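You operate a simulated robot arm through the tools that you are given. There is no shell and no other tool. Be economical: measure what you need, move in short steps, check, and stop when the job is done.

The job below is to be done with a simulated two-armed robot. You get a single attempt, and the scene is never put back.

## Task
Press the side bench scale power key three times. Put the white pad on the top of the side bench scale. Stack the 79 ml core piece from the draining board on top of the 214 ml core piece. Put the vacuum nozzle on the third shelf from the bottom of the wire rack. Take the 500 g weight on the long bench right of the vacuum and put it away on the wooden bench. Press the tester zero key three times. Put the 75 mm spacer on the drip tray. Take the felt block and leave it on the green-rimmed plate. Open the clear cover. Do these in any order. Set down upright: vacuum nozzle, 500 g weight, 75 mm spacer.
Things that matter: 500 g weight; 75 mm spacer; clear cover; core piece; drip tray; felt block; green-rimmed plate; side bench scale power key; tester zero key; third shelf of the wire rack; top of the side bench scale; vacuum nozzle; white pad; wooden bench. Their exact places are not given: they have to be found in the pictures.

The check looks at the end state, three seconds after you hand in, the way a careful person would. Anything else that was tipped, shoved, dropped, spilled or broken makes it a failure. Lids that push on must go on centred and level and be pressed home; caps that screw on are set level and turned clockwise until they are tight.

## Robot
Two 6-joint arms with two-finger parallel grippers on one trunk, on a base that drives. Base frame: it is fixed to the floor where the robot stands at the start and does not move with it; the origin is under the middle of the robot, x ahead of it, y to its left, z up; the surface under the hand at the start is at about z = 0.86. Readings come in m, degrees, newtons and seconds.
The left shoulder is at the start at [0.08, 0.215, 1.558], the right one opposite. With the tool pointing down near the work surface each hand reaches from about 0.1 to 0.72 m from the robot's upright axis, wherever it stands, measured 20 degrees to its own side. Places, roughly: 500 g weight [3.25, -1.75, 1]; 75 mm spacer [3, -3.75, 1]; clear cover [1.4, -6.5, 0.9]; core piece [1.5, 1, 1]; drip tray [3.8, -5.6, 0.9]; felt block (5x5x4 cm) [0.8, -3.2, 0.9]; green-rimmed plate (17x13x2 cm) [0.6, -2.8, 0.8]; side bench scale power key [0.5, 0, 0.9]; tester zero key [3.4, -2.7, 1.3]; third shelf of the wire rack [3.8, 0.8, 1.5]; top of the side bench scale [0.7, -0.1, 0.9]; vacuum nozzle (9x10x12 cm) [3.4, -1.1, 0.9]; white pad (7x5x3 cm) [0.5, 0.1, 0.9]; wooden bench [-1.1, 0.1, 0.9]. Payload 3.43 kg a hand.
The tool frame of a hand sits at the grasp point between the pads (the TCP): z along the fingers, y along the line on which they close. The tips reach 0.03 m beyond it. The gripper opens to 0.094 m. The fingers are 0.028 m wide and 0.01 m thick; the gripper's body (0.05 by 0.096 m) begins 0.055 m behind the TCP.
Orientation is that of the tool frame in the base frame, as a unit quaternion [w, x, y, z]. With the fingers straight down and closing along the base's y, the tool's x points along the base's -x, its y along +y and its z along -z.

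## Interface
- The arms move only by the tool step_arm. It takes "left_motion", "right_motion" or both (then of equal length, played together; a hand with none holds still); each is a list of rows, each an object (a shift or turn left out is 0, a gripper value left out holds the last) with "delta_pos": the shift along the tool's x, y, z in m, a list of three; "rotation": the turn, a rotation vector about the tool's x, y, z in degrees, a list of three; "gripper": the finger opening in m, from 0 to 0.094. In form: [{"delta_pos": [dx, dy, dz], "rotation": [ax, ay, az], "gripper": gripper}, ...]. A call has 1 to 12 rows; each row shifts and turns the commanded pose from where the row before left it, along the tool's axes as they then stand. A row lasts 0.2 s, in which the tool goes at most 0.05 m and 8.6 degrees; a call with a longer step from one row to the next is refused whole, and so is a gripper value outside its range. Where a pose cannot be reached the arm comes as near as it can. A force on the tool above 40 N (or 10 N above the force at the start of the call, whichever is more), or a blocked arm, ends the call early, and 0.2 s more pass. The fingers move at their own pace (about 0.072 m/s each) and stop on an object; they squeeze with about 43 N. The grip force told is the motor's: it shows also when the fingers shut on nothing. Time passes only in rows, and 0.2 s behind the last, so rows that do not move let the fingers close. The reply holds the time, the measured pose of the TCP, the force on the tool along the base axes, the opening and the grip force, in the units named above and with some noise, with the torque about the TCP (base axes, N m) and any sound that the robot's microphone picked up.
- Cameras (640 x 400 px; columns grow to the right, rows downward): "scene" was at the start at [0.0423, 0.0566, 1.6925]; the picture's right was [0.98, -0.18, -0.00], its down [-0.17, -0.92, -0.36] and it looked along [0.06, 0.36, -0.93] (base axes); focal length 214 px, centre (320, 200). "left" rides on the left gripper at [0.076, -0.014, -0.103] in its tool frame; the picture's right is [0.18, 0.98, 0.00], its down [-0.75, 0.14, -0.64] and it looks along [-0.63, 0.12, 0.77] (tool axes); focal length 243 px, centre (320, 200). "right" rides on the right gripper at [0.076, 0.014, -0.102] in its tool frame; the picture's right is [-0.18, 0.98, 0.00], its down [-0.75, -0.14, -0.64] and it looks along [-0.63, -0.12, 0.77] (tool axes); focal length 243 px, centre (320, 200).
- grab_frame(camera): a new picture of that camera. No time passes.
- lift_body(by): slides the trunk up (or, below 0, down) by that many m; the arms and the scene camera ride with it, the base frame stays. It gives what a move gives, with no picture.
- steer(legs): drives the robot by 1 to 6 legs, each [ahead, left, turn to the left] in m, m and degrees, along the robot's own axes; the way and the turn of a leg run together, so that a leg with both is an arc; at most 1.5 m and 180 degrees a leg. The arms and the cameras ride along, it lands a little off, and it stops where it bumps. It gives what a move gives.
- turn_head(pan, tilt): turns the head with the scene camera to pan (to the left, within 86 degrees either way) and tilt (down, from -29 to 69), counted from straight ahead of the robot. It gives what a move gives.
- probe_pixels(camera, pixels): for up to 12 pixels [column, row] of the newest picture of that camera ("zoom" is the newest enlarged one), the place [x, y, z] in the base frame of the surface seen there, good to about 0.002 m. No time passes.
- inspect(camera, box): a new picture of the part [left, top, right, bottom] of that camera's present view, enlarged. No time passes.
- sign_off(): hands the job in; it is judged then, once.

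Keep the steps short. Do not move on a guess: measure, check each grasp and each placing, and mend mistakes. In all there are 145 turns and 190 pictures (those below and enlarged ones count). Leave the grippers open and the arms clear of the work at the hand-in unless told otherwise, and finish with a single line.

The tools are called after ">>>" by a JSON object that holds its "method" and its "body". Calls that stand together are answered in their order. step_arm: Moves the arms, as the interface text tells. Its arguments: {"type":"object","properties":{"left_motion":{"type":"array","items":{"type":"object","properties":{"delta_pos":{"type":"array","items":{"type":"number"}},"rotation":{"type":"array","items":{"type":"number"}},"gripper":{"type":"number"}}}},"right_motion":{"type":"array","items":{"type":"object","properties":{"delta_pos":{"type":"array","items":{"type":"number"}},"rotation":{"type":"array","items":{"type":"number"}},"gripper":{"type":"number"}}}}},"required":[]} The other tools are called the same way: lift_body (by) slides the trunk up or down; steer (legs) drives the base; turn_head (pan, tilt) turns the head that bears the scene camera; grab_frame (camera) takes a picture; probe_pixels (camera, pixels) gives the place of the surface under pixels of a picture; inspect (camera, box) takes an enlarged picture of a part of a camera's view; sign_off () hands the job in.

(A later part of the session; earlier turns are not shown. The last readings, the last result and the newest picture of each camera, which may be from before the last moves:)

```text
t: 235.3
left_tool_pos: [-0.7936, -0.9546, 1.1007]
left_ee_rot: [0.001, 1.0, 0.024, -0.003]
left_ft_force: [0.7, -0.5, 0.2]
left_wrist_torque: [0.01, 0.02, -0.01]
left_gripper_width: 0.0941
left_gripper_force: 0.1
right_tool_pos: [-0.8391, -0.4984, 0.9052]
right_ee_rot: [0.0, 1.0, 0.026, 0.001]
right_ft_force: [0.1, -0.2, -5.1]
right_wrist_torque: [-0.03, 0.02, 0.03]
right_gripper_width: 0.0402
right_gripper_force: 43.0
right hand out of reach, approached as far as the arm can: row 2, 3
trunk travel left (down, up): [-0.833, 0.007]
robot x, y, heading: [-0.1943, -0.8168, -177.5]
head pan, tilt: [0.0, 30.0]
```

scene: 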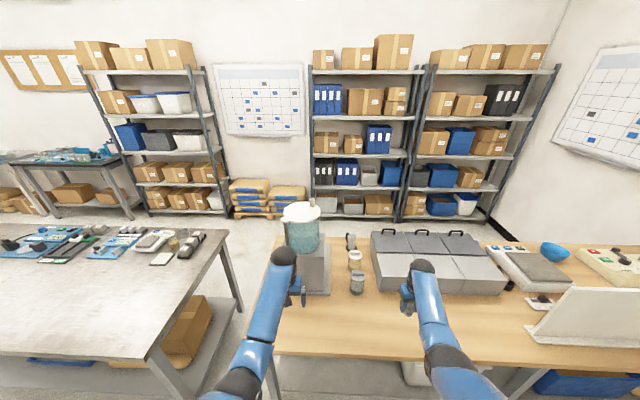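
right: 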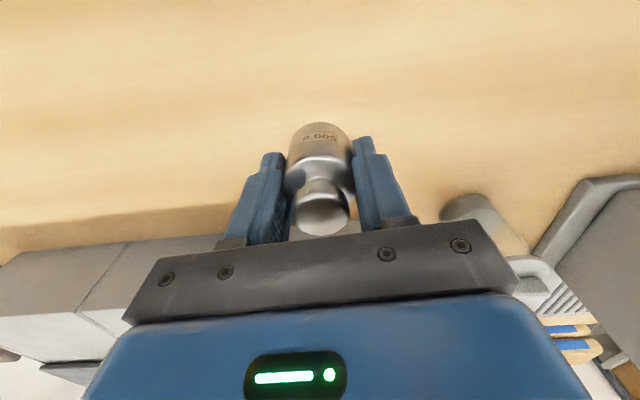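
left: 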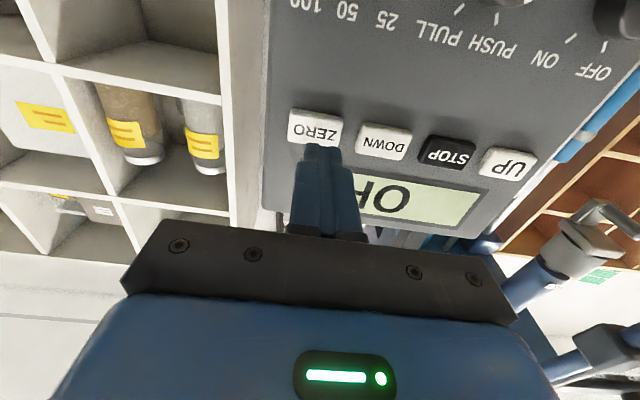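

At the limit of reach; I draw the weight 3 cm nearer and continue.

>>> {"method": "step_arm", "body": {"right_motion": [{"delta_pos": [0.025, 0, 0]}, {}]}}

```text
t: 235.9
left_tool_pos: [-0.7946, -0.9538, 1.1022]
left_ee_rot: [0.001, 1.0, 0.024, -0.004]
left_ft_force: [0.5, -0.2, -0.1]
left_wrist_torque: [0.0, 0.0, 0.01]
left_gripper_width: 0.0938
left_gripper_force: 0.2
right_tool_pos: [-0.8136, -0.4962, 0.9037]
right_ee_rot: [0.0, 1.0, 0.026, 0.002]
right_ft_force: [0.0, -0.3, -4.4]
right_wrist_torque: [-0.02, 0.01, -0.02]
right_gripper_width: 0.04
right_gripper_force: 43.1
trunk travel left (down, up): [-0.833, 0.007]
robot x, y, heading: [-0.1954, -0.82, -177.7]
head pan, tilt: [0.0, 30.0]
```

>>> {"method": "step_arm", "body": {"right_motion": [{"delta_pos": [0, 0, 0.005]}, {"delta_pos": [0, 0, 0.002]}, {"delta_pos": [0, 0, 0.001]}, {"delta_pos": [0, 0, 0.001]}, {}]}}

```text
t: 237.2
left_tool_pos: [-0.7927, -0.9552, 1.1016]
left_ee_rot: [0.0, 1.0, 0.023, -0.004]
left_ft_force: [-0.6, 0.1, -0.1]
left_wrist_torque: [-0.01, 0.0, 0.0]
left_gripper_width: 0.0941
left_gripper_force: 0.0
right_tool_pos: [-0.8138, -0.4978, 0.8995]
right_ee_rot: [0.0, 1.0, 0.026, -0.002]
right_ft_force: [-2.7, -2.0, 11.4]
right_wrist_torque: [-0.04, -0.26, -0.02]
right_gripper_width: 0.0403
right_gripper_force: 43.3
trunk travel left (down, up): [-0.833, 0.007]
robot x, y, heading: [-0.1999, -0.8202, -177.3]
head pan, tilt: [0.0, 30.0]
```

It rests (11 N). Relieve a little, open, rise.

>>> {"method": "step_arm", "body": {"right_motion": [{"delta_pos": [0, 0, -0.002]}, {"gripper": 0.094}, {}, {}, {"delta_pos": [0, 0, -0.04]}, {"delta_pos": [0, 0, -0.045]}, {"delta_pos": [0.04, 0, 0]}, {"delta_pos": [0.04, 0, 0]}]}}

>>> {"method": "grab_frame", "body": {"camera": "right"}}

```text
t: 238.9
left_tool_pos: [-0.7918, -0.9541, 1.1027]
left_ee_rot: [0.002, 1.0, 0.022, -0.005]
left_ft_force: [0.1, 0.2, 0.4]
left_wrist_torque: [0.04, 0.01, 0.03]
left_gripper_width: 0.0939
left_gripper_force: 0.0
right_tool_pos: [-0.7272, -0.4907, 0.9838]
right_ee_rot: [0.001, 1.0, 0.026, -0.001]
right_ft_force: [0.7, -0.4, -0.5]
right_wrist_torque: [-0.01, 0.0, 0.01]
right_gripper_width: 0.0941
right_gripper_force: 0.0
trunk travel left (down, up): [-0.833, 0.007]
robot x, y, heading: [-0.195, -0.8158, -177.3]
head pan, tilt: [0.0, 30.0]
```

```text
75 pictures are left
```

right: 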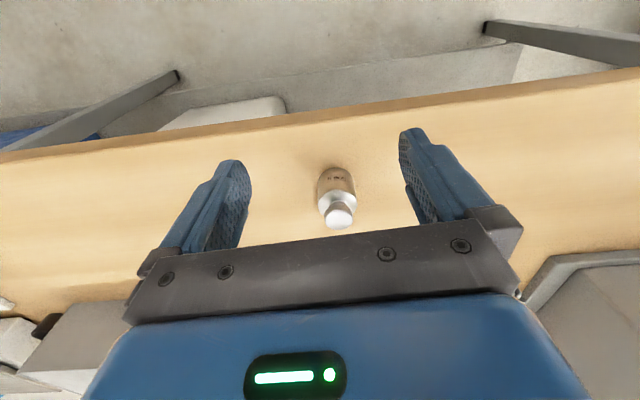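

The weight stands on the wooden bench. Next the felt block: back off, turn south and drive along the west side of the grey table.

>>> {"method": "steer", "body": {"legs": [[-0.2, 0, 0], [0, 0, 87.4], [0.9, 0, 0]]}}

>>> {"method": "turn_head", "body": {"pan": 25, "tilt": 35}}

>>> {"method": "grab_frame", "body": {"camera": "scene"}}

```text
t: 248.5
left_tool_pos: [0.0731, -2.2949, 1.102]
left_ee_rot: [0.003, 0.718, 0.696, -0.002]
left_ft_force: [0.3, 0.0, 0.9]
left_wrist_torque: [-0.02, -0.02, 0.0]
left_gripper_width: 0.094
left_gripper_force: 0.0
right_tool_pos: [-0.3831, -2.1942, 0.983]
right_ee_rot: [0.0, 0.716, 0.698, 0.001]
right_ft_force: [0.0, 0.7, 0.9]
right_wrist_torque: [-0.02, 0.01, -0.03]
right_gripper_width: 0.0939
right_gripper_force: 0.0
trunk travel left (down, up): [-0.833, 0.007]
robot x, y, heading: [-0.015, -1.6879, -92.1]
head pan, tilt: [0.0, 30.0]
```

```text
t: 249.4
left_tool_pos: [0.0733, -2.295, 1.1013]
left_ee_rot: [0.003, 0.718, 0.696, -0.002]
left_ft_force: [0.0, -0.4, 1.1]
left_wrist_torque: [-0.03, 0.01, 0.01]
left_gripper_width: 0.0938
left_gripper_force: 0.0
right_tool_pos: [-0.3831, -2.1955, 0.9831]
right_ee_rot: [0.0, 0.716, 0.698, 0.002]
right_ft_force: [0.8, -0.1, 0.8]
right_wrist_torque: [-0.02, 0.01, 0.01]
right_gripper_width: 0.0937
right_gripper_force: 0.0
trunk travel left (down, up): [-0.833, 0.007]
robot x, y, heading: [-0.0162, -1.6887, -91.9]
head pan, tilt: [25.0, 35.0]
```

```text
74 pictures are left
```

scene: 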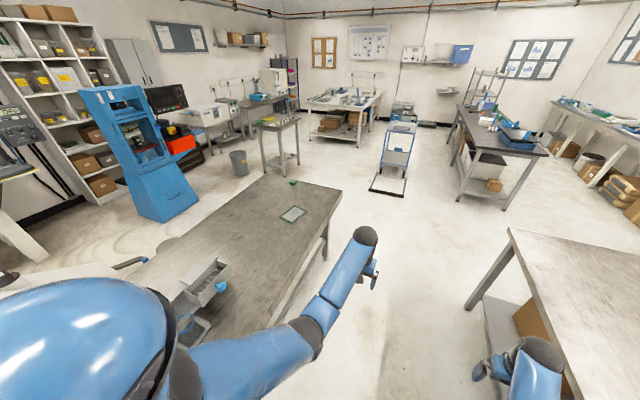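

Green felt block at (293,182), the green-rimmed plate at (293,214). Probing these and the surroundings.

>>> {"method": "inspect", "body": {"camera": "scene", "box": [260, 165, 350, 235]}}

>>> {"method": "probe_pixels", "body": {"camera": "scene", "pixels": [[293, 181], [293, 214], [300, 208], [286, 218], [340, 192], [245, 178], [320, 260], [507, 232], [110, 130], [240, 120], [280, 120], [467, 300]]}}

>>> {"method": "inspect", "body": {"camera": "scene", "box": [70, 60, 320, 230]}}

```text
5.71 times, centred on (305, 200) of scene
```

zoom: 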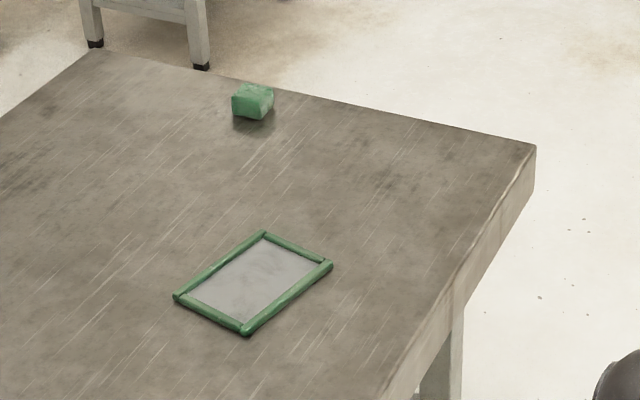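

```text
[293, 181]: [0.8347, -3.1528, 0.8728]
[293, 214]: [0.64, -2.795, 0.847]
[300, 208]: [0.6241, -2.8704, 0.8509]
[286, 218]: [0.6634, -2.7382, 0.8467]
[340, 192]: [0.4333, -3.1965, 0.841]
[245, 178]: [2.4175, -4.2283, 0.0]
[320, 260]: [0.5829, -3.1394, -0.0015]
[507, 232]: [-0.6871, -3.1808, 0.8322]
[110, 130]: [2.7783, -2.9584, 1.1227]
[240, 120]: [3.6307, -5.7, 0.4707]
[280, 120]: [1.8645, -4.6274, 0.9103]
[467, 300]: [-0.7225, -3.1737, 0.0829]
```

```text
2.35 times, centred on (195, 145) of scene
```

zoom: 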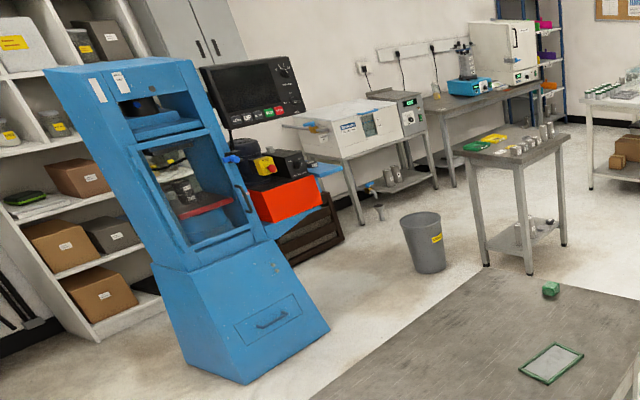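

Felt at ≈[0.835,-3.16] (table z 0.841), plate centre ≈[0.64,-2.795,0.847]. I drive to the west side at about (0.12,-2.95), facing east.

>>> {"method": "steer", "body": {"legs": [[1.25, 0, 0], [0, 0, 92], [0.15, 0, 0]]}}

>>> {"method": "turn_head", "body": {"pan": -10, "tilt": 45}}

>>> {"method": "grab_frame", "body": {"camera": "scene"}}

```text
t: 260.7
left_tool_pos: [0.7091, -2.8581, 1.1044]
left_ee_rot: [0.005, -0.007, 1.0, 0.0]
left_ft_force: [-0.1, 0.5, 1.1]
left_wrist_torque: [0.0, -0.03, 0.03]
left_gripper_width: 0.094
left_gripper_force: 0.1
right_tool_pos: [0.6289, -3.3192, 0.9845]
right_ee_rot: [-0.001, -0.01, 1.0, 0.001]
right_ft_force: [-0.2, -0.4, -0.3]
right_wrist_torque: [-0.02, -0.06, 0.02]
right_gripper_width: 0.0938
right_gripper_force: 0.1
trunk travel left (down, up): [-0.833, 0.007]
robot x, y, heading: [0.1145, -2.9754, 0.5]
head pan, tilt: [25.0, 35.0]
```

```text
t: 261.7
left_tool_pos: [0.7139, -2.8578, 1.1002]
left_ee_rot: [0.003, -0.007, 1.0, 0.001]
left_ft_force: [0.2, -0.2, 0.2]
left_wrist_torque: [0.0, 0.01, -0.01]
left_gripper_width: 0.0941
left_gripper_force: 0.1
right_tool_pos: [0.6342, -3.3188, 0.9812]
right_ee_rot: [-0.002, -0.01, 1.0, 0.0]
right_ft_force: [-0.1, -0.3, 0.0]
right_wrist_torque: [-0.02, -0.02, 0.02]
right_gripper_width: 0.0941
right_gripper_force: 0.1
trunk travel left (down, up): [-0.833, 0.007]
robot x, y, heading: [0.1113, -2.9759, 0.7]
head pan, tilt: [-10.0, 45.0]
```

```text
71 pictures are left
```

scene: 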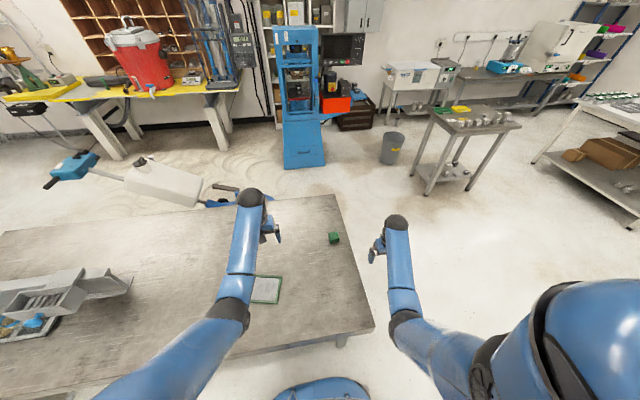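

>>> {"method": "inspect", "body": {"camera": "scene", "box": [230, 215, 370, 315]}}

>>> {"method": "probe_pixels", "body": {"camera": "zoom", "pixels": [[473, 95], [455, 90], [495, 95], [475, 80], [473, 110], [473, 122], [180, 335], [180, 360], [150, 390], [240, 385], [250, 290], [475, 140]]}}

>>> {"method": "step_arm", "body": {"right_motion": [{"delta_pos": [-0.03, 0.032, -0.005]}, {"delta_pos": [-0.03, 0.032, -0.005]}, {"delta_pos": [-0.03, 0.032, 0]}, {"delta_pos": [-0.03, 0.032, 0]}, {"delta_pos": [-0.03, 0.03, 0]}, {}]}}

```text
4.00 times, centred on (300, 265) of scene
```

zoom: 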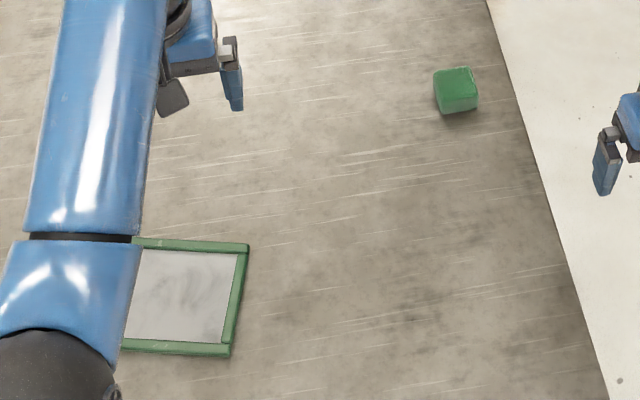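

```text
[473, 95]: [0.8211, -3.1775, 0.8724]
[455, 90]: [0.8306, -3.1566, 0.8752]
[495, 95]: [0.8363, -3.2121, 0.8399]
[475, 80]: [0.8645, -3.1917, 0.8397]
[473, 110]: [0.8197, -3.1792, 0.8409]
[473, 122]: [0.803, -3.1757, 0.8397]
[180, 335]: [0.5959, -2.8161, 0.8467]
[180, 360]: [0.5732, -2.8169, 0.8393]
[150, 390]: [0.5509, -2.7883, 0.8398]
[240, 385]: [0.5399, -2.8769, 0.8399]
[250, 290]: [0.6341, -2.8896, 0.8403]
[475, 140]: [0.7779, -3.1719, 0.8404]
```

```text
t: 263.1
left_tool_pos: [0.7129, -2.8582, 1.0998]
left_ee_rot: [0.003, -0.008, 1.0, 0.001]
left_ft_force: [-0.3, 0.8, -0.4]
left_wrist_torque: [-0.02, -0.03, 0.01]
left_gripper_width: 0.0938
left_gripper_force: 0.1
right_tool_pos: [0.7829, -3.16, 0.9934]
right_ee_rot: [-0.002, -0.01, 1.0, 0.001]
right_ft_force: [-0.7, -0.8, -0.3]
right_wrist_torque: [0.0, -0.03, -0.01]
right_gripper_width: 0.094
right_gripper_force: 0.0
trunk travel left (down, up): [-0.833, 0.007]
robot x, y, heading: [0.1082, -2.9752, 0.9]
head pan, tilt: [-10.0, 45.0]
```

Felt centre ≈[0.842,-3.160], top 0.8755. I lower the trunk 0.10 m (the hand comes down just in front of the felt), then slide forward around it.

>>> {"method": "lift_body", "body": {"by": -0.1}}

>>> {"method": "grab_frame", "body": {"camera": "right"}}

```text
t: 264.4
left_tool_pos: [0.7126, -2.8592, 1.0017]
left_ee_rot: [0.004, -0.008, 1.0, 0.001]
left_ft_force: [0.6, -0.1, -0.5]
left_wrist_torque: [0.03, 0.02, 0.02]
left_gripper_width: 0.094
left_gripper_force: 0.1
right_tool_pos: [0.7833, -3.1615, 0.895]
right_ee_rot: [-0.002, -0.01, 1.0, 0.0]
right_ft_force: [-0.3, -0.1, -0.3]
right_wrist_torque: [-0.02, 0.01, 0.0]
right_gripper_width: 0.094
right_gripper_force: 0.1
trunk travel left (down, up): [-0.733, 0.107]
robot x, y, heading: [0.1117, -2.9756, 0.7]
head pan, tilt: [-10.0, 45.0]
```

```text
69 pictures are left
```

right: 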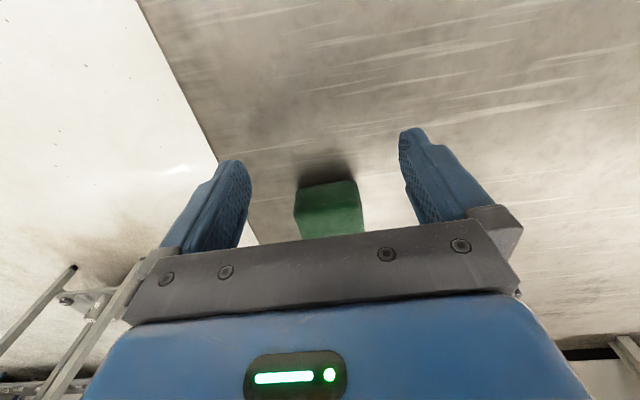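

The felt lies centred between the fingers. Forward 58 mm, down 17 mm, close, lift.

>>> {"method": "step_arm", "body": {"right_motion": [{"delta_pos": [-0.03, 0, 0]}, {"delta_pos": [-0.028, 0, 0]}, {"delta_pos": [0, 0, 0.017]}, {}, {"gripper": 0}, {}, {}, {}, {"delta_pos": [0, 0, -0.01]}, {"delta_pos": [0, 0, -0.02]}, {"delta_pos": [0, 0, -0.03]}]}}

>>> {"method": "grab_frame", "body": {"camera": "right"}}

```text
t: 266.8
left_tool_pos: [0.7117, -2.8577, 1.0027]
left_ee_rot: [0.003, -0.007, 1.0, 0.0]
left_ft_force: [-0.1, 0.0, 0.0]
left_wrist_torque: [-0.02, 0.0, 0.0]
left_gripper_width: 0.0941
left_gripper_force: 0.0
right_tool_pos: [0.8033, -3.1625, 0.9499]
right_ee_rot: [-0.002, -0.009, 1.0, 0.0]
right_ft_force: [0.2, 0.8, -0.7]
right_wrist_torque: [-0.01, 0.02, 0.02]
right_gripper_width: 0.0488
right_gripper_force: 43.0
right hand out of reach, approached as far as the arm can: row 1, 2, 3
trunk travel left (down, up): [-0.733, 0.107]
robot x, y, heading: [0.1129, -2.979, 0.7]
head pan, tilt: [-10.0, 45.0]
```

```text
68 pictures are left
```

right: 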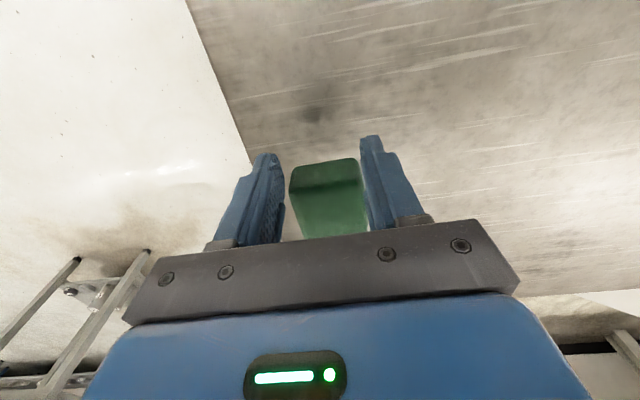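

Felt is held (49 mm). Before the base carries it to the plate, I check the trough's place so the left hand stays clear.

>>> {"method": "probe_pixels", "body": {"camera": "scene", "pixels": [[130, 280], [100, 270], [60, 290], [334, 238]]}}

>>> {"method": "steer", "body": {"legs": [[-0.2, 0, 0], [0, 0.36, 0]]}}

>>> {"method": "grab_frame", "body": {"camera": "scene"}}

>>> {"method": "grab_frame", "body": {"camera": "right"}}

```text
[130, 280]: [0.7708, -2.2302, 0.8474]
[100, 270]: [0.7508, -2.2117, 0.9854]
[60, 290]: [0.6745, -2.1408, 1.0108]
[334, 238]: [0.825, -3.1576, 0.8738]
```

```text
t: 270.4
left_tool_pos: [0.5147, -2.5031, 1.0011]
left_ee_rot: [0.003, -0.001, 1.0, 0.003]
left_ft_force: [0.3, -0.5, -0.5]
left_wrist_torque: [-0.02, 0.04, 0.03]
left_gripper_width: 0.094
left_gripper_force: 0.1
right_tool_pos: [0.6034, -2.8077, 0.9495]
right_ee_rot: [-0.001, -0.004, 1.0, 0.002]
right_ft_force: [-0.1, -0.1, -0.5]
right_wrist_torque: [-0.01, 0.03, -0.01]
right_gripper_width: 0.0489
right_gripper_force: 42.8
trunk travel left (down, up): [-0.733, 0.107]
robot x, y, heading: [-0.0851, -2.6074, 0.0]
head pan, tilt: [-10.0, 45.0]
```

```text
67 pictures are left
```

scene: 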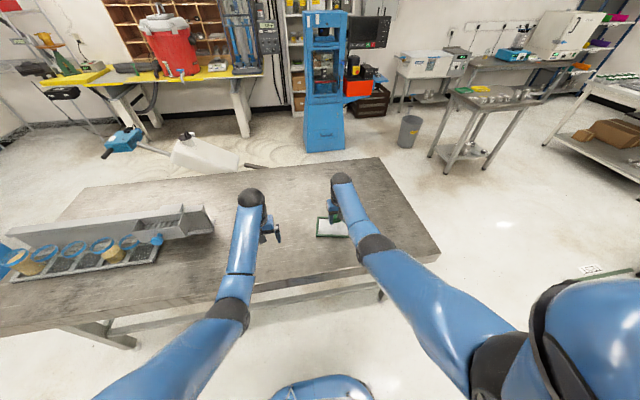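

```text
66 pictures are left
```

right: 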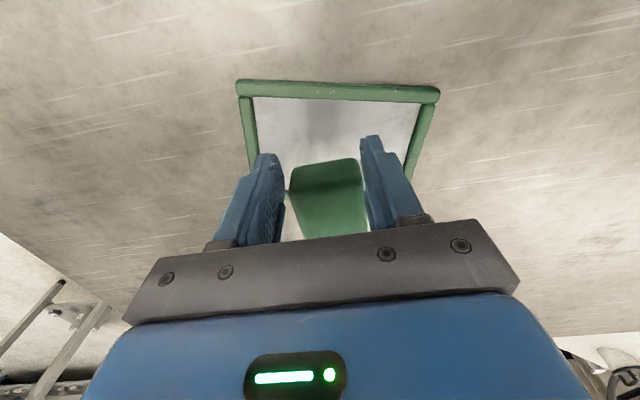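

>>> {"method": "probe_pixels", "body": {"camera": "right", "pixels": [[245, 88], [432, 95], [340, 90], [340, 120], [327, 168], [300, 175], [352, 168], [327, 200]]}}

>>> {"method": "step_arm", "body": {"right_motion": [{"delta_pos": [0, 0.01, 0.025]}, {"delta_pos": [0, 0, 0.012]}, {}]}}

>>> {"method": "grab_frame", "body": {"camera": "right"}}

```text
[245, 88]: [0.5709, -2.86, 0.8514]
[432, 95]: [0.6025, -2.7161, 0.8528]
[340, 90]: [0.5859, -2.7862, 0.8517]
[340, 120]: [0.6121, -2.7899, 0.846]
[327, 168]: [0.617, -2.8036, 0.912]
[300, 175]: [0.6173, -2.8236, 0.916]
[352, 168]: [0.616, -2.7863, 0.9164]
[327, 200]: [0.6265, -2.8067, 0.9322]
```

```text
t: 271.1
left_tool_pos: [0.5156, -2.5014, 1.0022]
left_ee_rot: [0.004, 0.0, 1.0, 0.0]
left_ft_force: [-0.6, -0.4, -0.3]
left_wrist_torque: [-0.02, 0.0, 0.04]
left_gripper_width: 0.0941
left_gripper_force: 0.1
right_tool_pos: [0.6044, -2.7977, 0.9142]
right_ee_rot: [-0.001, -0.002, 1.0, 0.0]
right_ft_force: [0.4, -0.3, -0.2]
right_wrist_torque: [0.01, 0.02, 0.0]
right_gripper_width: 0.0488
right_gripper_force: 42.9
trunk travel left (down, up): [-0.733, 0.107]
robot x, y, heading: [-0.0864, -2.6119, -0.2]
head pan, tilt: [-10.0, 45.0]
```

```text
65 pictures are left
```

right: 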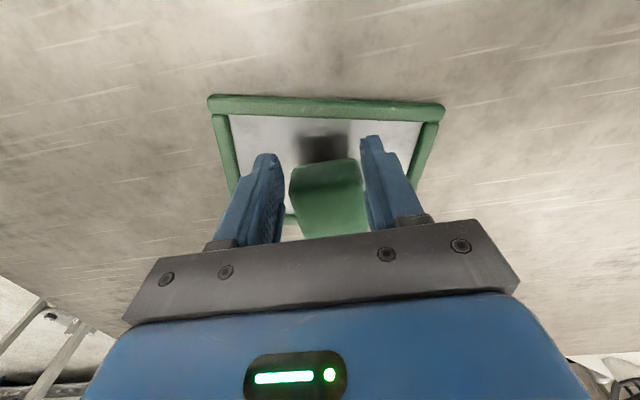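

Well over the plate. Lowering the last 18 mm gently.

>>> {"method": "step_arm", "body": {"right_motion": [{"delta_pos": [0, 0, 0.012]}, {"delta_pos": [0, 0, 0.003]}, {"delta_pos": [0, 0, 0.002]}, {}]}}

>>> {"method": "grab_frame", "body": {"camera": "right"}}

```text
t: 272.1
left_tool_pos: [0.5145, -2.5009, 1.0005]
left_ee_rot: [0.003, -0.001, 1.0, 0.001]
left_ft_force: [-0.8, 0.3, 0.4]
left_wrist_torque: [0.0, 0.01, 0.0]
left_gripper_width: 0.0941
left_gripper_force: 0.1
right_tool_pos: [0.6046, -2.7969, 0.8959]
right_ee_rot: [-0.001, -0.003, 1.0, 0.002]
right_ft_force: [-1.0, -1.1, 2.7]
right_wrist_torque: [-0.08, -0.06, -0.01]
right_gripper_width: 0.0486
right_gripper_force: 43.2
trunk travel left (down, up): [-0.733, 0.107]
robot x, y, heading: [-0.0883, -2.6119, -0.2]
head pan, tilt: [-10.0, 45.0]
```

```text
64 pictures are left
```

right: 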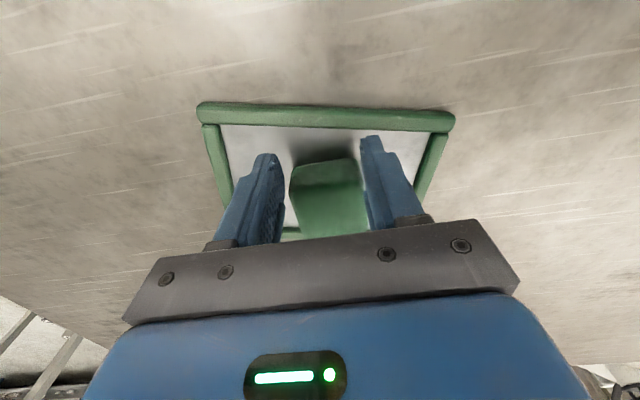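

Contact. Open, rise, and check.

>>> {"method": "step_arm", "body": {"right_motion": [{"gripper": 0.094}, {}, {}, {"delta_pos": [0, 0, -0.03]}, {"delta_pos": [0, 0, -0.04]}, {}]}}

>>> {"method": "grab_frame", "body": {"camera": "right"}}

```text
t: 273.6
left_tool_pos: [0.5149, -2.5, 1.0005]
left_ee_rot: [0.003, 0.0, 1.0, 0.001]
left_ft_force: [0.4, 0.3, 0.1]
left_wrist_torque: [-0.03, -0.01, -0.01]
left_gripper_width: 0.094
left_gripper_force: 0.0
right_tool_pos: [0.6068, -2.7974, 0.9684]
right_ee_rot: [-0.002, -0.004, 1.0, 0.0]
right_ft_force: [0.8, 0.9, 0.0]
right_wrist_torque: [0.02, 0.02, 0.0]
right_gripper_width: 0.0939
right_gripper_force: 0.0
trunk travel left (down, up): [-0.733, 0.107]
robot x, y, heading: [-0.0878, -2.6078, 0.0]
head pan, tilt: [-10.0, 45.0]
```

```text
63 pictures are left
```

right: 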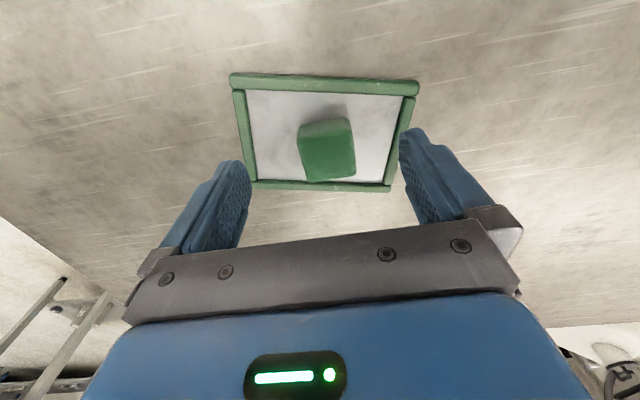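

The felt sits on the plate. Trunk back up, then I drive south around the grey table and east toward the spacer.

>>> {"method": "lift_body", "body": {"by": 0.1}}

>>> {"method": "steer", "body": {"legs": [[-0.05, 0, 0], [0, 0, -90], [1.1, 0, 0], [0, 0, 90], [1.5, 0, 0]]}}

>>> {"method": "turn_head", "body": {"pan": 0, "tilt": 20}}

>>> {"method": "grab_frame", "body": {"camera": "scene"}}

```text
t: 274.9
left_tool_pos: [0.5153, -2.5018, 1.1002]
left_ee_rot: [0.003, 0.0, 1.0, 0.001]
left_ft_force: [0.1, 0.9, 0.3]
left_wrist_torque: [-0.01, -0.01, 0.0]
left_gripper_width: 0.0942
left_gripper_force: 0.1
right_tool_pos: [0.6064, -2.7975, 1.0683]
right_ee_rot: [-0.002, -0.003, 1.0, 0.002]
right_ft_force: [0.0, 0.8, -0.5]
right_wrist_torque: [0.01, -0.02, -0.01]
right_gripper_width: 0.0938
right_gripper_force: 0.0
trunk travel left (down, up): [-0.833, 0.007]
robot x, y, heading: [-0.0859, -2.613, -0.0]
head pan, tilt: [-10.0, 45.0]
```

```text
t: 295.9
left_tool_pos: [2.0145, -3.5541, 1.1008]
left_ee_rot: [0.003, -0.014, 1.0, 0.0]
left_ft_force: [-0.2, 0.2, -0.2]
left_wrist_torque: [0.01, 0.01, 0.02]
left_gripper_width: 0.094
left_gripper_force: 0.0
right_tool_pos: [2.1136, -3.8461, 1.0697]
right_ee_rot: [-0.001, -0.017, 1.0, 0.0]
right_ft_force: [-0.6, -0.2, -0.3]
right_wrist_torque: [-0.01, 0.0, 0.0]
right_gripper_width: 0.0941
right_gripper_force: 0.0
trunk travel left (down, up): [-0.833, 0.007]
robot x, y, heading: [1.4155, -3.6837, 1.6]
head pan, tilt: [-10.0, 45.0]
```

```text
t: 296.8
left_tool_pos: [2.0154, -3.5536, 1.1013]
left_ee_rot: [0.003, -0.014, 1.0, 0.001]
left_ft_force: [0.0, 0.7, -0.2]
left_wrist_torque: [0.02, -0.03, 0.0]
left_gripper_width: 0.094
left_gripper_force: 0.0
right_tool_pos: [2.1143, -3.8472, 1.0691]
right_ee_rot: [-0.002, -0.017, 1.0, 0.0]
right_ft_force: [0.2, 0.1, -0.1]
right_wrist_torque: [0.0, -0.01, -0.03]
right_gripper_width: 0.0939
right_gripper_force: 0.1
trunk travel left (down, up): [-0.833, 0.007]
robot x, y, heading: [1.4158, -3.6805, 1.5]
head pan, tilt: [0.0, 20.0]
```

```text
62 pictures are left
```

scene: 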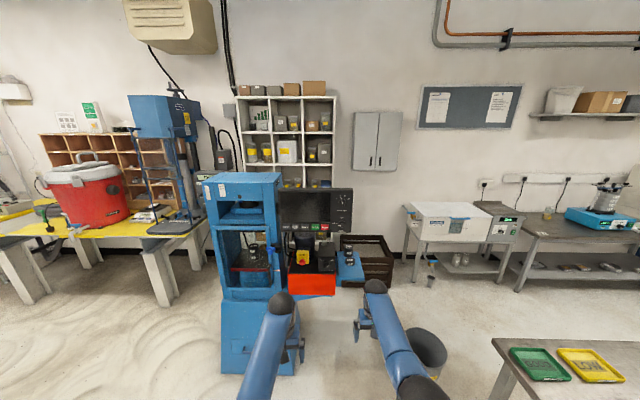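

>>> {"method": "inspect", "body": {"camera": "scene", "box": [270, 180, 410, 300]}}

>>> {"method": "probe_pixels", "body": {"camera": "scene", "pixels": [[350, 255], [350, 262], [343, 266], [355, 280], [320, 285], [300, 265], [440, 335], [245, 355], [350, 272], [300, 330], [380, 270]]}}

```text
3.33 times, centred on (340, 240) of scene
```

zoom: 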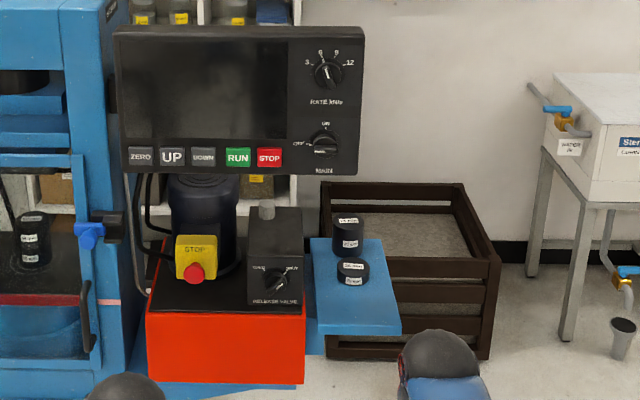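

```text
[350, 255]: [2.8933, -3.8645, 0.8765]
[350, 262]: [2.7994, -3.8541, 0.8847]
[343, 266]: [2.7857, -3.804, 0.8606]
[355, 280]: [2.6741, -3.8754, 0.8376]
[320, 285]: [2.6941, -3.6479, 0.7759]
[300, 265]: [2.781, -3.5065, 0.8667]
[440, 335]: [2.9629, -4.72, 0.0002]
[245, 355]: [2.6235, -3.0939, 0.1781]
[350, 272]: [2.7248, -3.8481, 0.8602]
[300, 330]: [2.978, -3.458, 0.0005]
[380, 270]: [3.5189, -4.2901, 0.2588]
```

Two black spacers stand on the small blue platform (z≈0.86). I move closer to read their labels.

>>> {"method": "steer", "body": {"legs": [[0.72, 0.03, -1.5]]}}

>>> {"method": "turn_head", "body": {"pan": -15, "tilt": 42}}

>>> {"method": "grab_frame", "body": {"camera": "scene"}}

```text
t: 300.0
left_tool_pos: [2.5897, -3.5643, 1.1144]
left_ee_rot: [0.014, 0.017, 1.0, 0.001]
left_ft_force: [-0.6, 0.2, -0.1]
left_wrist_torque: [-0.02, -0.02, -0.01]
left_gripper_width: 0.0938
left_gripper_force: 0.1
right_tool_pos: [2.6589, -3.8636, 1.077]
right_ee_rot: [-0.013, 0.001, 1.0, 0.006]
right_ft_force: [-75.4, 19.5, 40.0]
right_wrist_torque: [-0.43, -8.93, 3.61]
right_gripper_width: 0.0943
right_gripper_force: 0.0
trunk travel left (down, up): [-0.833, 0.007]
robot x, y, heading: [2.0048, -3.6563, -2.1]
head pan, tilt: [0.0, 20.0]
stopped in leg 1: the force on the tool passed its limit at 118 N (the readings are from after the stop); the commanded pose is now the measured one
```

```text
t: 300.9
left_tool_pos: [2.5894, -3.5624, 1.1153]
left_ee_rot: [0.016, 0.017, 1.0, 0.001]
left_ft_force: [0.4, 0.4, 0.3]
left_wrist_torque: [0.02, 0.01, -0.04]
left_gripper_width: 0.094
left_gripper_force: 0.0
right_tool_pos: [2.6596, -3.8645, 1.0755]
right_ee_rot: [-0.012, 0.0, 1.0, 0.004]
right_ft_force: [-75.4, 18.5, 32.5]
right_wrist_torque: [-0.66, -8.85, 3.59]
right_gripper_width: 0.094
right_gripper_force: 0.1
trunk travel left (down, up): [-0.833, 0.007]
robot x, y, heading: [2.0092, -3.6527, -1.9]
head pan, tilt: [-15.0, 42.0]
```

```text
60 pictures are left
```

scene: 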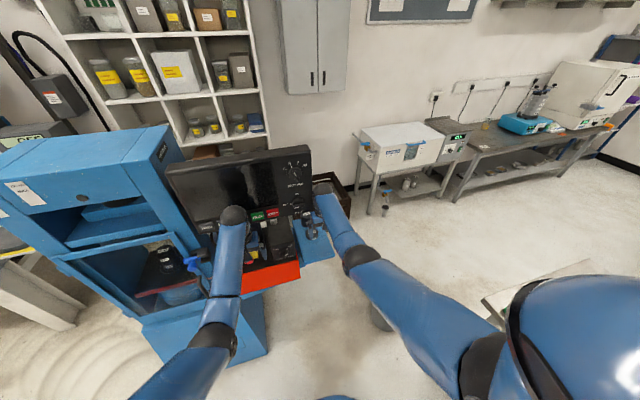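

The right wrist bumped the console. I back off 0.15 m at once.

>>> {"method": "steer", "body": {"legs": [[-0.15, 0, 0]]}}

>>> {"method": "inspect", "body": {"camera": "scene", "box": [150, 130, 410, 300]}}

>>> {"method": "grab_frame", "body": {"camera": "right"}}

```text
t: 302.2
left_tool_pos: [2.4771, -3.5569, 1.0956]
left_ee_rot: [-0.001, 0.015, 1.0, 0.001]
left_ft_force: [1.0, -0.4, -0.7]
left_wrist_torque: [-0.01, 0.02, -0.02]
left_gripper_width: 0.0938
left_gripper_force: 0.0
right_tool_pos: [2.5466, -3.8563, 1.0554]
right_ee_rot: [-0.026, 0.002, 1.0, 0.003]
right_ft_force: [0.2, 0.4, -0.4]
right_wrist_torque: [-0.02, 0.05, 0.03]
right_gripper_width: 0.0941
right_gripper_force: 0.0
trunk travel left (down, up): [-0.833, 0.007]
robot x, y, heading: [1.8632, -3.6507, -1.7]
head pan, tilt: [-15.0, 42.0]
```

```text
2.35 times, centred on (280, 215) of scene
```

zoom: 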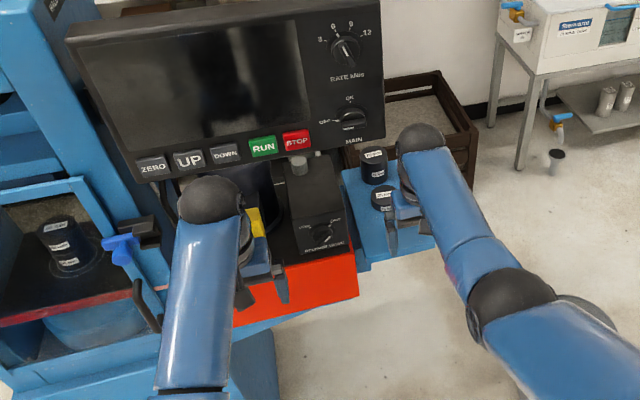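

```text
58 pictures are left
```

right: 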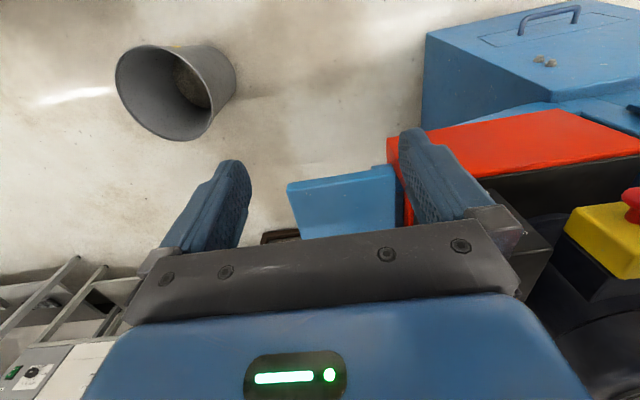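

>>> {"method": "probe_pixels", "body": {"camera": "zoom", "pixels": [[378, 60], [375, 125], [330, 145], [375, 150], [375, 178], [362, 165], [388, 165], [383, 190], [383, 205], [350, 200], [150, 180], [352, 130]]}}

>>> {"method": "inspect", "body": {"camera": "scene", "box": [290, 185, 340, 225]}}

```text
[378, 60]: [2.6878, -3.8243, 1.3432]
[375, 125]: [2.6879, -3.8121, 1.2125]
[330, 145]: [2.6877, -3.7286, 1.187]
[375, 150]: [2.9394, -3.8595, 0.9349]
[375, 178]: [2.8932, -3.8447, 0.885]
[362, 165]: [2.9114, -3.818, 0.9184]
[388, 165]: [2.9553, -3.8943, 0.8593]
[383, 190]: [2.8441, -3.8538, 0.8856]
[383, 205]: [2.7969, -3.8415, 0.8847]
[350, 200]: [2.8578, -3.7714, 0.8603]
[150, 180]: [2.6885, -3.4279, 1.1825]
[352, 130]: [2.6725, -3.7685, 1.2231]
```

```text
10.00 times, centred on (315, 205) of scene
```

zoom: 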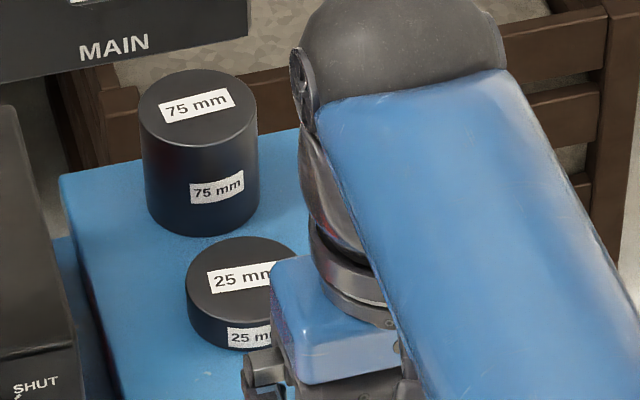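

The tall one is the 75 mm spacer, centre ≈[2.925,-3.857], top 0.935. The console (right edge y≈-3.825) blocks from the west, so I'll come from the south. I look at the floor there.

>>> {"method": "turn_head", "body": {"pan": -40, "tilt": 40}}

>>> {"method": "grab_frame", "body": {"camera": "scene"}}

```text
t: 303.1
left_tool_pos: [2.4675, -3.5566, 1.1022]
left_ee_rot: [0.005, 0.014, 1.0, 0.001]
left_ft_force: [-0.6, -1.0, 0.2]
left_wrist_torque: [-0.03, -0.01, -0.02]
left_gripper_width: 0.094
left_gripper_force: 0.1
right_tool_pos: [2.5373, -3.8559, 1.0601]
right_ee_rot: [-0.022, 0.002, 1.0, 0.002]
right_ft_force: [0.2, -0.9, 0.3]
right_wrist_torque: [0.01, -0.02, 0.0]
right_gripper_width: 0.0942
right_gripper_force: 0.1
trunk travel left (down, up): [-0.833, 0.007]
robot x, y, heading: [1.8599, -3.6485, -1.7]
head pan, tilt: [-40.0, 40.0]
```

```text
56 pictures are left
```

scene: 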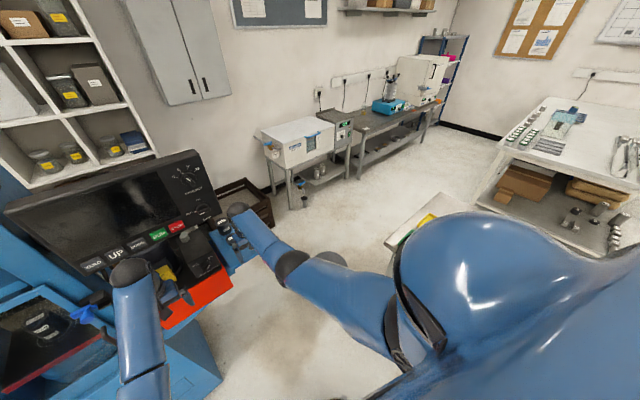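

>>> {"method": "probe_pixels", "body": {"camera": "scene", "pixels": [[240, 190], [270, 210], [332, 256], [400, 240], [425, 215], [290, 205], [265, 140], [345, 130], [375, 115], [395, 108], [415, 110], [360, 180]]}}

>>> {"method": "inspect", "body": {"camera": "scene", "box": [250, 60, 460, 220]}}

```text
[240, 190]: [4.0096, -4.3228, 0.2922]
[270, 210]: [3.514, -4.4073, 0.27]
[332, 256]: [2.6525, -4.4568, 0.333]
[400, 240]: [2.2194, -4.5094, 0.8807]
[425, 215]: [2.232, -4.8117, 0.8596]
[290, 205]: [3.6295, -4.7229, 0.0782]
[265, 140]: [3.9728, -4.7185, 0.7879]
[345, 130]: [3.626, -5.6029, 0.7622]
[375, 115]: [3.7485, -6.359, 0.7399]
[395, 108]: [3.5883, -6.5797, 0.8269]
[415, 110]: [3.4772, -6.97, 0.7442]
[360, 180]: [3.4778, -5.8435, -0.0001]
```

```text
2.50 times, centred on (355, 140) of scene
```

zoom: 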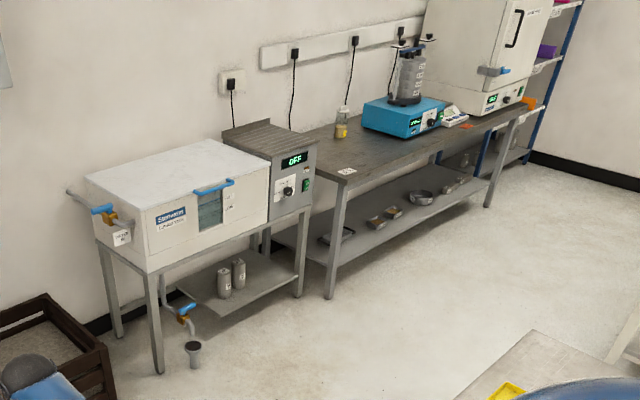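

A bin stands south at (2.65,-4.46). Plan: stand at ≈(2.23,-4.08) heading 35°, right arm reaching with 45° pitch. First both hands are pulled in.

>>> {"method": "step_arm", "body": {"left_motion": [{"delta_pos": [0.042, 0.012, 0.022]}, {"delta_pos": [0.042, 0.012, 0.022]}, {"delta_pos": [0.042, 0.012, 0.022]}, {"delta_pos": [0.042, 0.012, 0.022]}, {"delta_pos": [0.042, 0.012, 0.022]}, {"delta_pos": [0.042, 0.012, 0.022]}, {"delta_pos": [0.042, 0.012, 0.022]}], "right_motion": [{"delta_pos": [0.038, -0.009, 0.012]}, {"delta_pos": [0.038, -0.009, 0.012]}, {"delta_pos": [0.038, -0.009, 0.012]}, {"delta_pos": [0.038, -0.009, 0.012]}, {"delta_pos": [0.038, -0.009, 0.012]}, {"delta_pos": [0.038, -0.009, 0.012]}, {"delta_pos": [0.038, -0.009, 0.012]}]}}

>>> {"method": "steer", "body": {"legs": [[0.0, -0.42, 0], [0.36, 0, 1.7], [0, 0, 35]]}}

>>> {"method": "turn_head", "body": {"pan": -5, "tilt": 40}}

>>> {"method": "grab_frame", "body": {"camera": "scene"}}

```text
t: 304.7
left_tool_pos: [2.1726, -3.4661, 0.9465]
left_ee_rot: [0.005, 0.015, 1.0, 0.001]
left_ft_force: [-1.0, -0.2, 1.0]
left_wrist_torque: [0.01, -0.01, 0.0]
left_gripper_width: 0.0938
left_gripper_force: 0.1
right_tool_pos: [2.2648, -3.9199, 0.9885]
right_ee_rot: [-0.021, 0.001, 1.0, 0.003]
right_ft_force: [-1.0, 1.1, 0.0]
right_wrist_torque: [-0.03, -0.06, 0.0]
right_gripper_width: 0.094
right_gripper_force: 0.0
trunk travel left (down, up): [-0.833, 0.007]
robot x, y, heading: [1.8645, -3.6465, -1.8]
head pan, tilt: [-40.0, 40.0]
```

```text
t: 310.8
left_tool_pos: [2.3341, -3.7261, 0.9451]
left_ee_rot: [0.003, -0.313, 0.95, 0.002]
left_ft_force: [-0.2, 1.1, 0.2]
left_wrist_torque: [-0.01, 0.0, -0.02]
left_gripper_width: 0.0941
left_gripper_force: 0.0
right_tool_pos: [2.6867, -4.0258, 0.9851]
right_ee_rot: [-0.022, -0.325, 0.945, -0.004]
right_ft_force: [0.3, -0.2, 0.4]
right_wrist_torque: [-0.01, -0.02, 0.02]
right_gripper_width: 0.0941
right_gripper_force: 0.1
trunk travel left (down, up): [-0.833, 0.007]
robot x, y, heading: [2.2028, -4.0653, 36.2]
head pan, tilt: [-40.0, 40.0]
```

```text
t: 311.9
left_tool_pos: [2.3332, -3.7264, 0.9445]
left_ee_rot: [0.003, -0.314, 0.949, 0.002]
left_ft_force: [0.4, -0.3, -0.5]
left_wrist_torque: [-0.02, 0.02, -0.02]
left_gripper_width: 0.0939
left_gripper_force: 0.0
right_tool_pos: [2.6858, -4.0245, 0.9861]
right_ee_rot: [-0.022, -0.325, 0.946, -0.005]
right_ft_force: [-0.4, -1.4, -0.2]
right_wrist_torque: [-0.01, 0.01, -0.01]
right_gripper_width: 0.0937
right_gripper_force: 0.0
trunk travel left (down, up): [-0.833, 0.007]
robot x, y, heading: [2.2059, -4.0641, 36.3]
head pan, tilt: [-5.0, 40.0]
```

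```text
54 pictures are left
```

scene: 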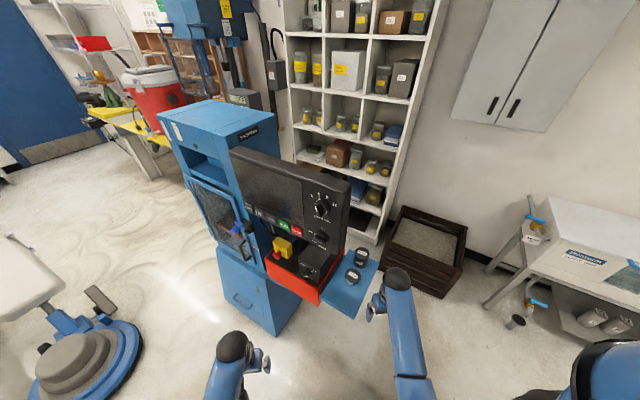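

>>> {"method": "inspect", "body": {"camera": "scene", "box": [320, 230, 400, 330]}}

>>> {"method": "probe_pixels", "body": {"camera": "scene", "pixels": [[361, 252], [354, 252], [368, 253], [361, 247], [361, 257], [361, 262], [353, 273], [346, 274], [360, 274], [353, 280], [349, 205], [350, 255]]}}

```text
4.00 times, centred on (360, 280) of scene
```

zoom: 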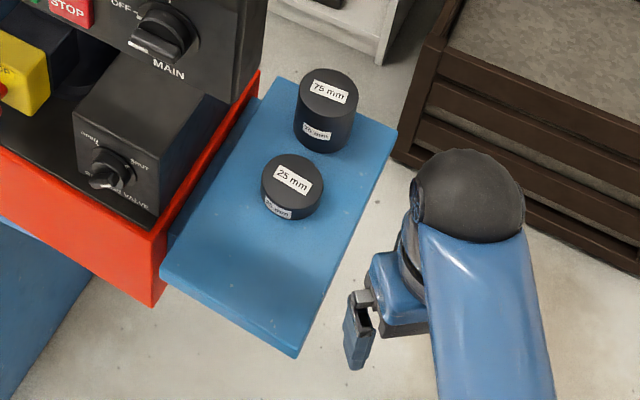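

```text
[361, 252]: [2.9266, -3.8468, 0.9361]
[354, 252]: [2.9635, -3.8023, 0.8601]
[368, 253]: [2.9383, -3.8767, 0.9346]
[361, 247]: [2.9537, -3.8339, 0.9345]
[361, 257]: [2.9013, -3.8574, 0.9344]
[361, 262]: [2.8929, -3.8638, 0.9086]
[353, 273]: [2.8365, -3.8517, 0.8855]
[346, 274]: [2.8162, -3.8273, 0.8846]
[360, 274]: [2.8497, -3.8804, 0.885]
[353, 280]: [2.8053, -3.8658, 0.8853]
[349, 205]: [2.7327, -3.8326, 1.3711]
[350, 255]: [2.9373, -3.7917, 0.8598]
```

The 75 mm spacer's centre ≈[2.922,-3.851], Ø≈71 mm, straight ahead of the right shoulder. I advance 0.14 and pitch the hand 45°.

>>> {"method": "step_arm", "body": {"right_motion": [{"delta_pos": [-0.047, 0, -0.01]}, {"delta_pos": [-0.047, 0, -0.01]}, {"delta_pos": [-0.047, 0, -0.01]}, {"rotation": [0, -7.93, 0.27]}, {"rotation": [0, -7.93, 0.27]}, {"rotation": [0, -7.93, 0.27]}, {"rotation": [0, -7.93, 0.27]}, {"rotation": [0, -7.93, 0.27]}, {"rotation": [0, -7.93, 0.27]}, {}]}}

>>> {"method": "grab_frame", "body": {"camera": "right"}}

>>> {"method": "inspect", "body": {"camera": "scene", "box": [310, 210, 420, 330]}}

```text
t: 314.1
left_tool_pos: [2.3343, -3.7268, 0.9445]
left_ee_rot: [0.002, -0.313, 0.95, 0.002]
left_ft_force: [0.8, 0.3, 0.2]
left_wrist_torque: [-0.02, 0.02, -0.01]
left_gripper_width: 0.094
left_gripper_force: 0.0
right_tool_pos: [2.8, -3.9373, 1.0093]
right_ee_rot: [0.362, -0.286, 0.878, 0.126]
right_ft_force: [0.1, -0.2, 0.0]
right_wrist_torque: [-0.01, 0.01, -0.01]
right_gripper_width: 0.0941
right_gripper_force: 0.0
trunk travel left (down, up): [-0.833, 0.007]
robot x, y, heading: [2.203, -4.0657, 36.3]
head pan, tilt: [-5.0, 40.0]
```

```text
52 pictures are left
```

right: 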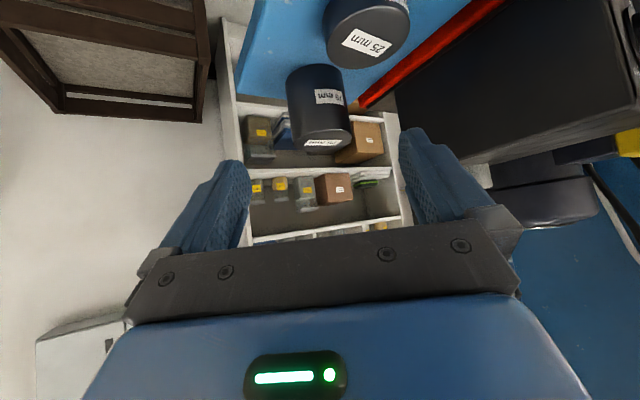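

```text
3.33 times, centred on (365, 270) of scene
```

zoom: 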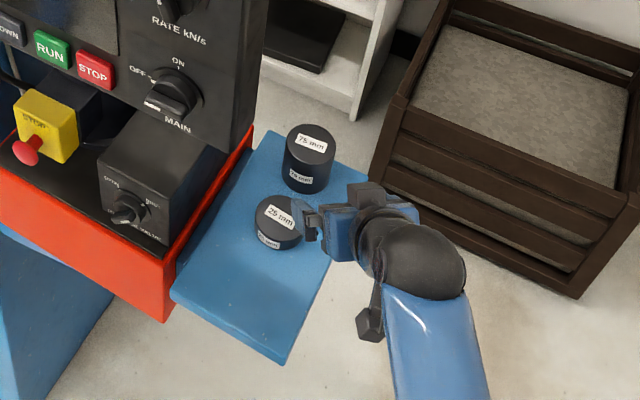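

Aligned within 3 mm. I go forward 0.149 level, then down 0.06, and look.

>>> {"method": "step_arm", "body": {"right_motion": [{"delta_pos": [-0.0264, -0.003, 0.0264]}, {"delta_pos": [-0.0264, 0, 0.0264]}, {"delta_pos": [-0.0264, 0, 0.0264]}, {"delta_pos": [-0.0264, 0, 0.0264]}, {"delta_pos": [0.0177, 0, 0.0177]}, {}]}}

>>> {"method": "grab_frame", "body": {"camera": "right"}}

>>> {"method": "inspect", "body": {"camera": "scene", "box": [310, 210, 420, 330]}}

```text
t: 315.4
left_tool_pos: [2.3322, -3.7254, 0.946]
left_ee_rot: [0.004, -0.314, 0.95, 0.001]
left_ft_force: [0.0, 0.5, -0.2]
left_wrist_torque: [-0.03, -0.02, 0.02]
left_gripper_width: 0.094
left_gripper_force: 0.0
right_tool_pos: [2.9201, -3.8529, 0.9839]
right_ee_rot: [0.362, -0.286, 0.878, 0.127]
right_ft_force: [0.6, 0.6, -0.8]
right_wrist_torque: [0.01, -0.03, -0.01]
right_gripper_width: 0.094
right_gripper_force: 0.1
trunk travel left (down, up): [-0.833, 0.007]
robot x, y, heading: [2.2042, -4.0622, 36.4]
head pan, tilt: [-5.0, 40.0]
```

```text
50 pictures are left
```

right: 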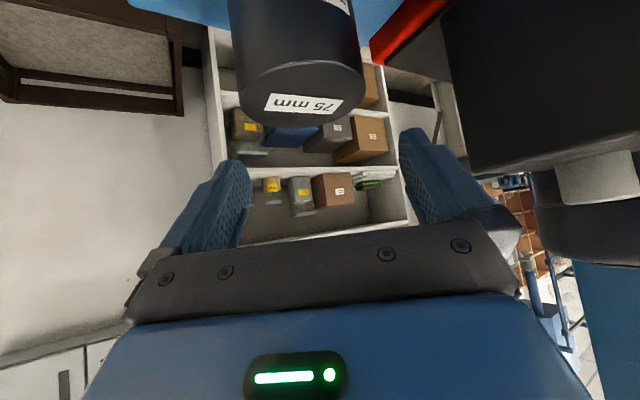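

```text
3.33 times, centred on (365, 270) of scene
```

zoom: 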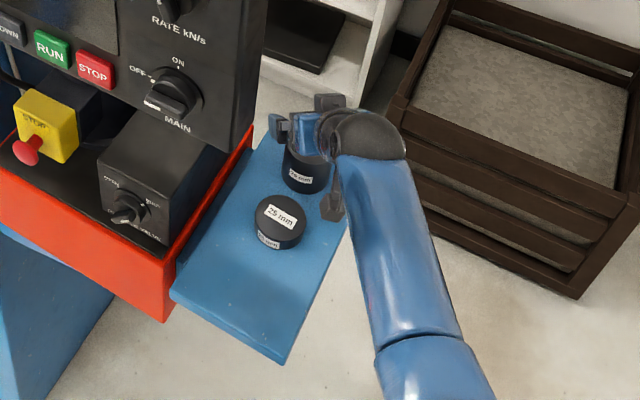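

Spacer is centred between the fingers. Descend to TCP 0.911 and close.

>>> {"method": "step_arm", "body": {"right_motion": [{"delta_pos": [0.0177, 0, 0.0177]}, {"delta_pos": [0.0177, 0, 0.0177]}, {"delta_pos": [0.0163, 0, 0.0163]}, {}, {"gripper": 0}, {}, {}, {}]}}

>>> {"method": "grab_frame", "body": {"camera": "right"}}

```text
t: 317.2
left_tool_pos: [2.3354, -3.726, 0.944]
left_ee_rot: [0.003, -0.313, 0.95, 0.002]
left_ft_force: [-0.1, -0.3, -0.2]
left_wrist_torque: [0.01, 0.0, -0.01]
left_gripper_width: 0.0938
left_gripper_force: 0.0
right_tool_pos: [2.9211, -3.8529, 0.9129]
right_ee_rot: [0.361, -0.287, 0.878, 0.127]
right_ft_force: [5.9, -6.9, 0.3]
right_wrist_torque: [-0.37, -0.44, -0.08]
right_gripper_width: 0.0741
right_gripper_force: 43.4
trunk travel left (down, up): [-0.833, 0.007]
robot x, y, heading: [2.1982, -4.0614, 36.4]
head pan, tilt: [-5.0, 40.0]
```

```text
48 pictures are left
```

right: 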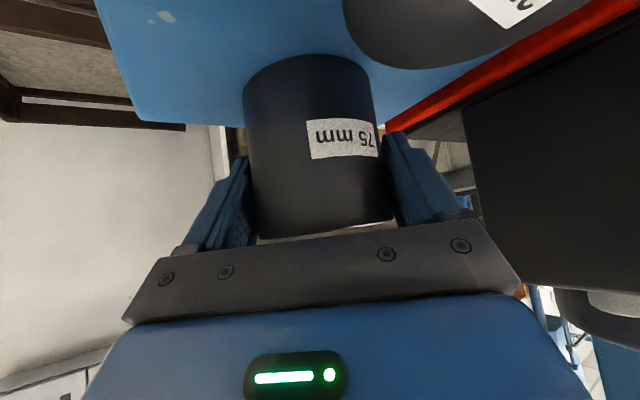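

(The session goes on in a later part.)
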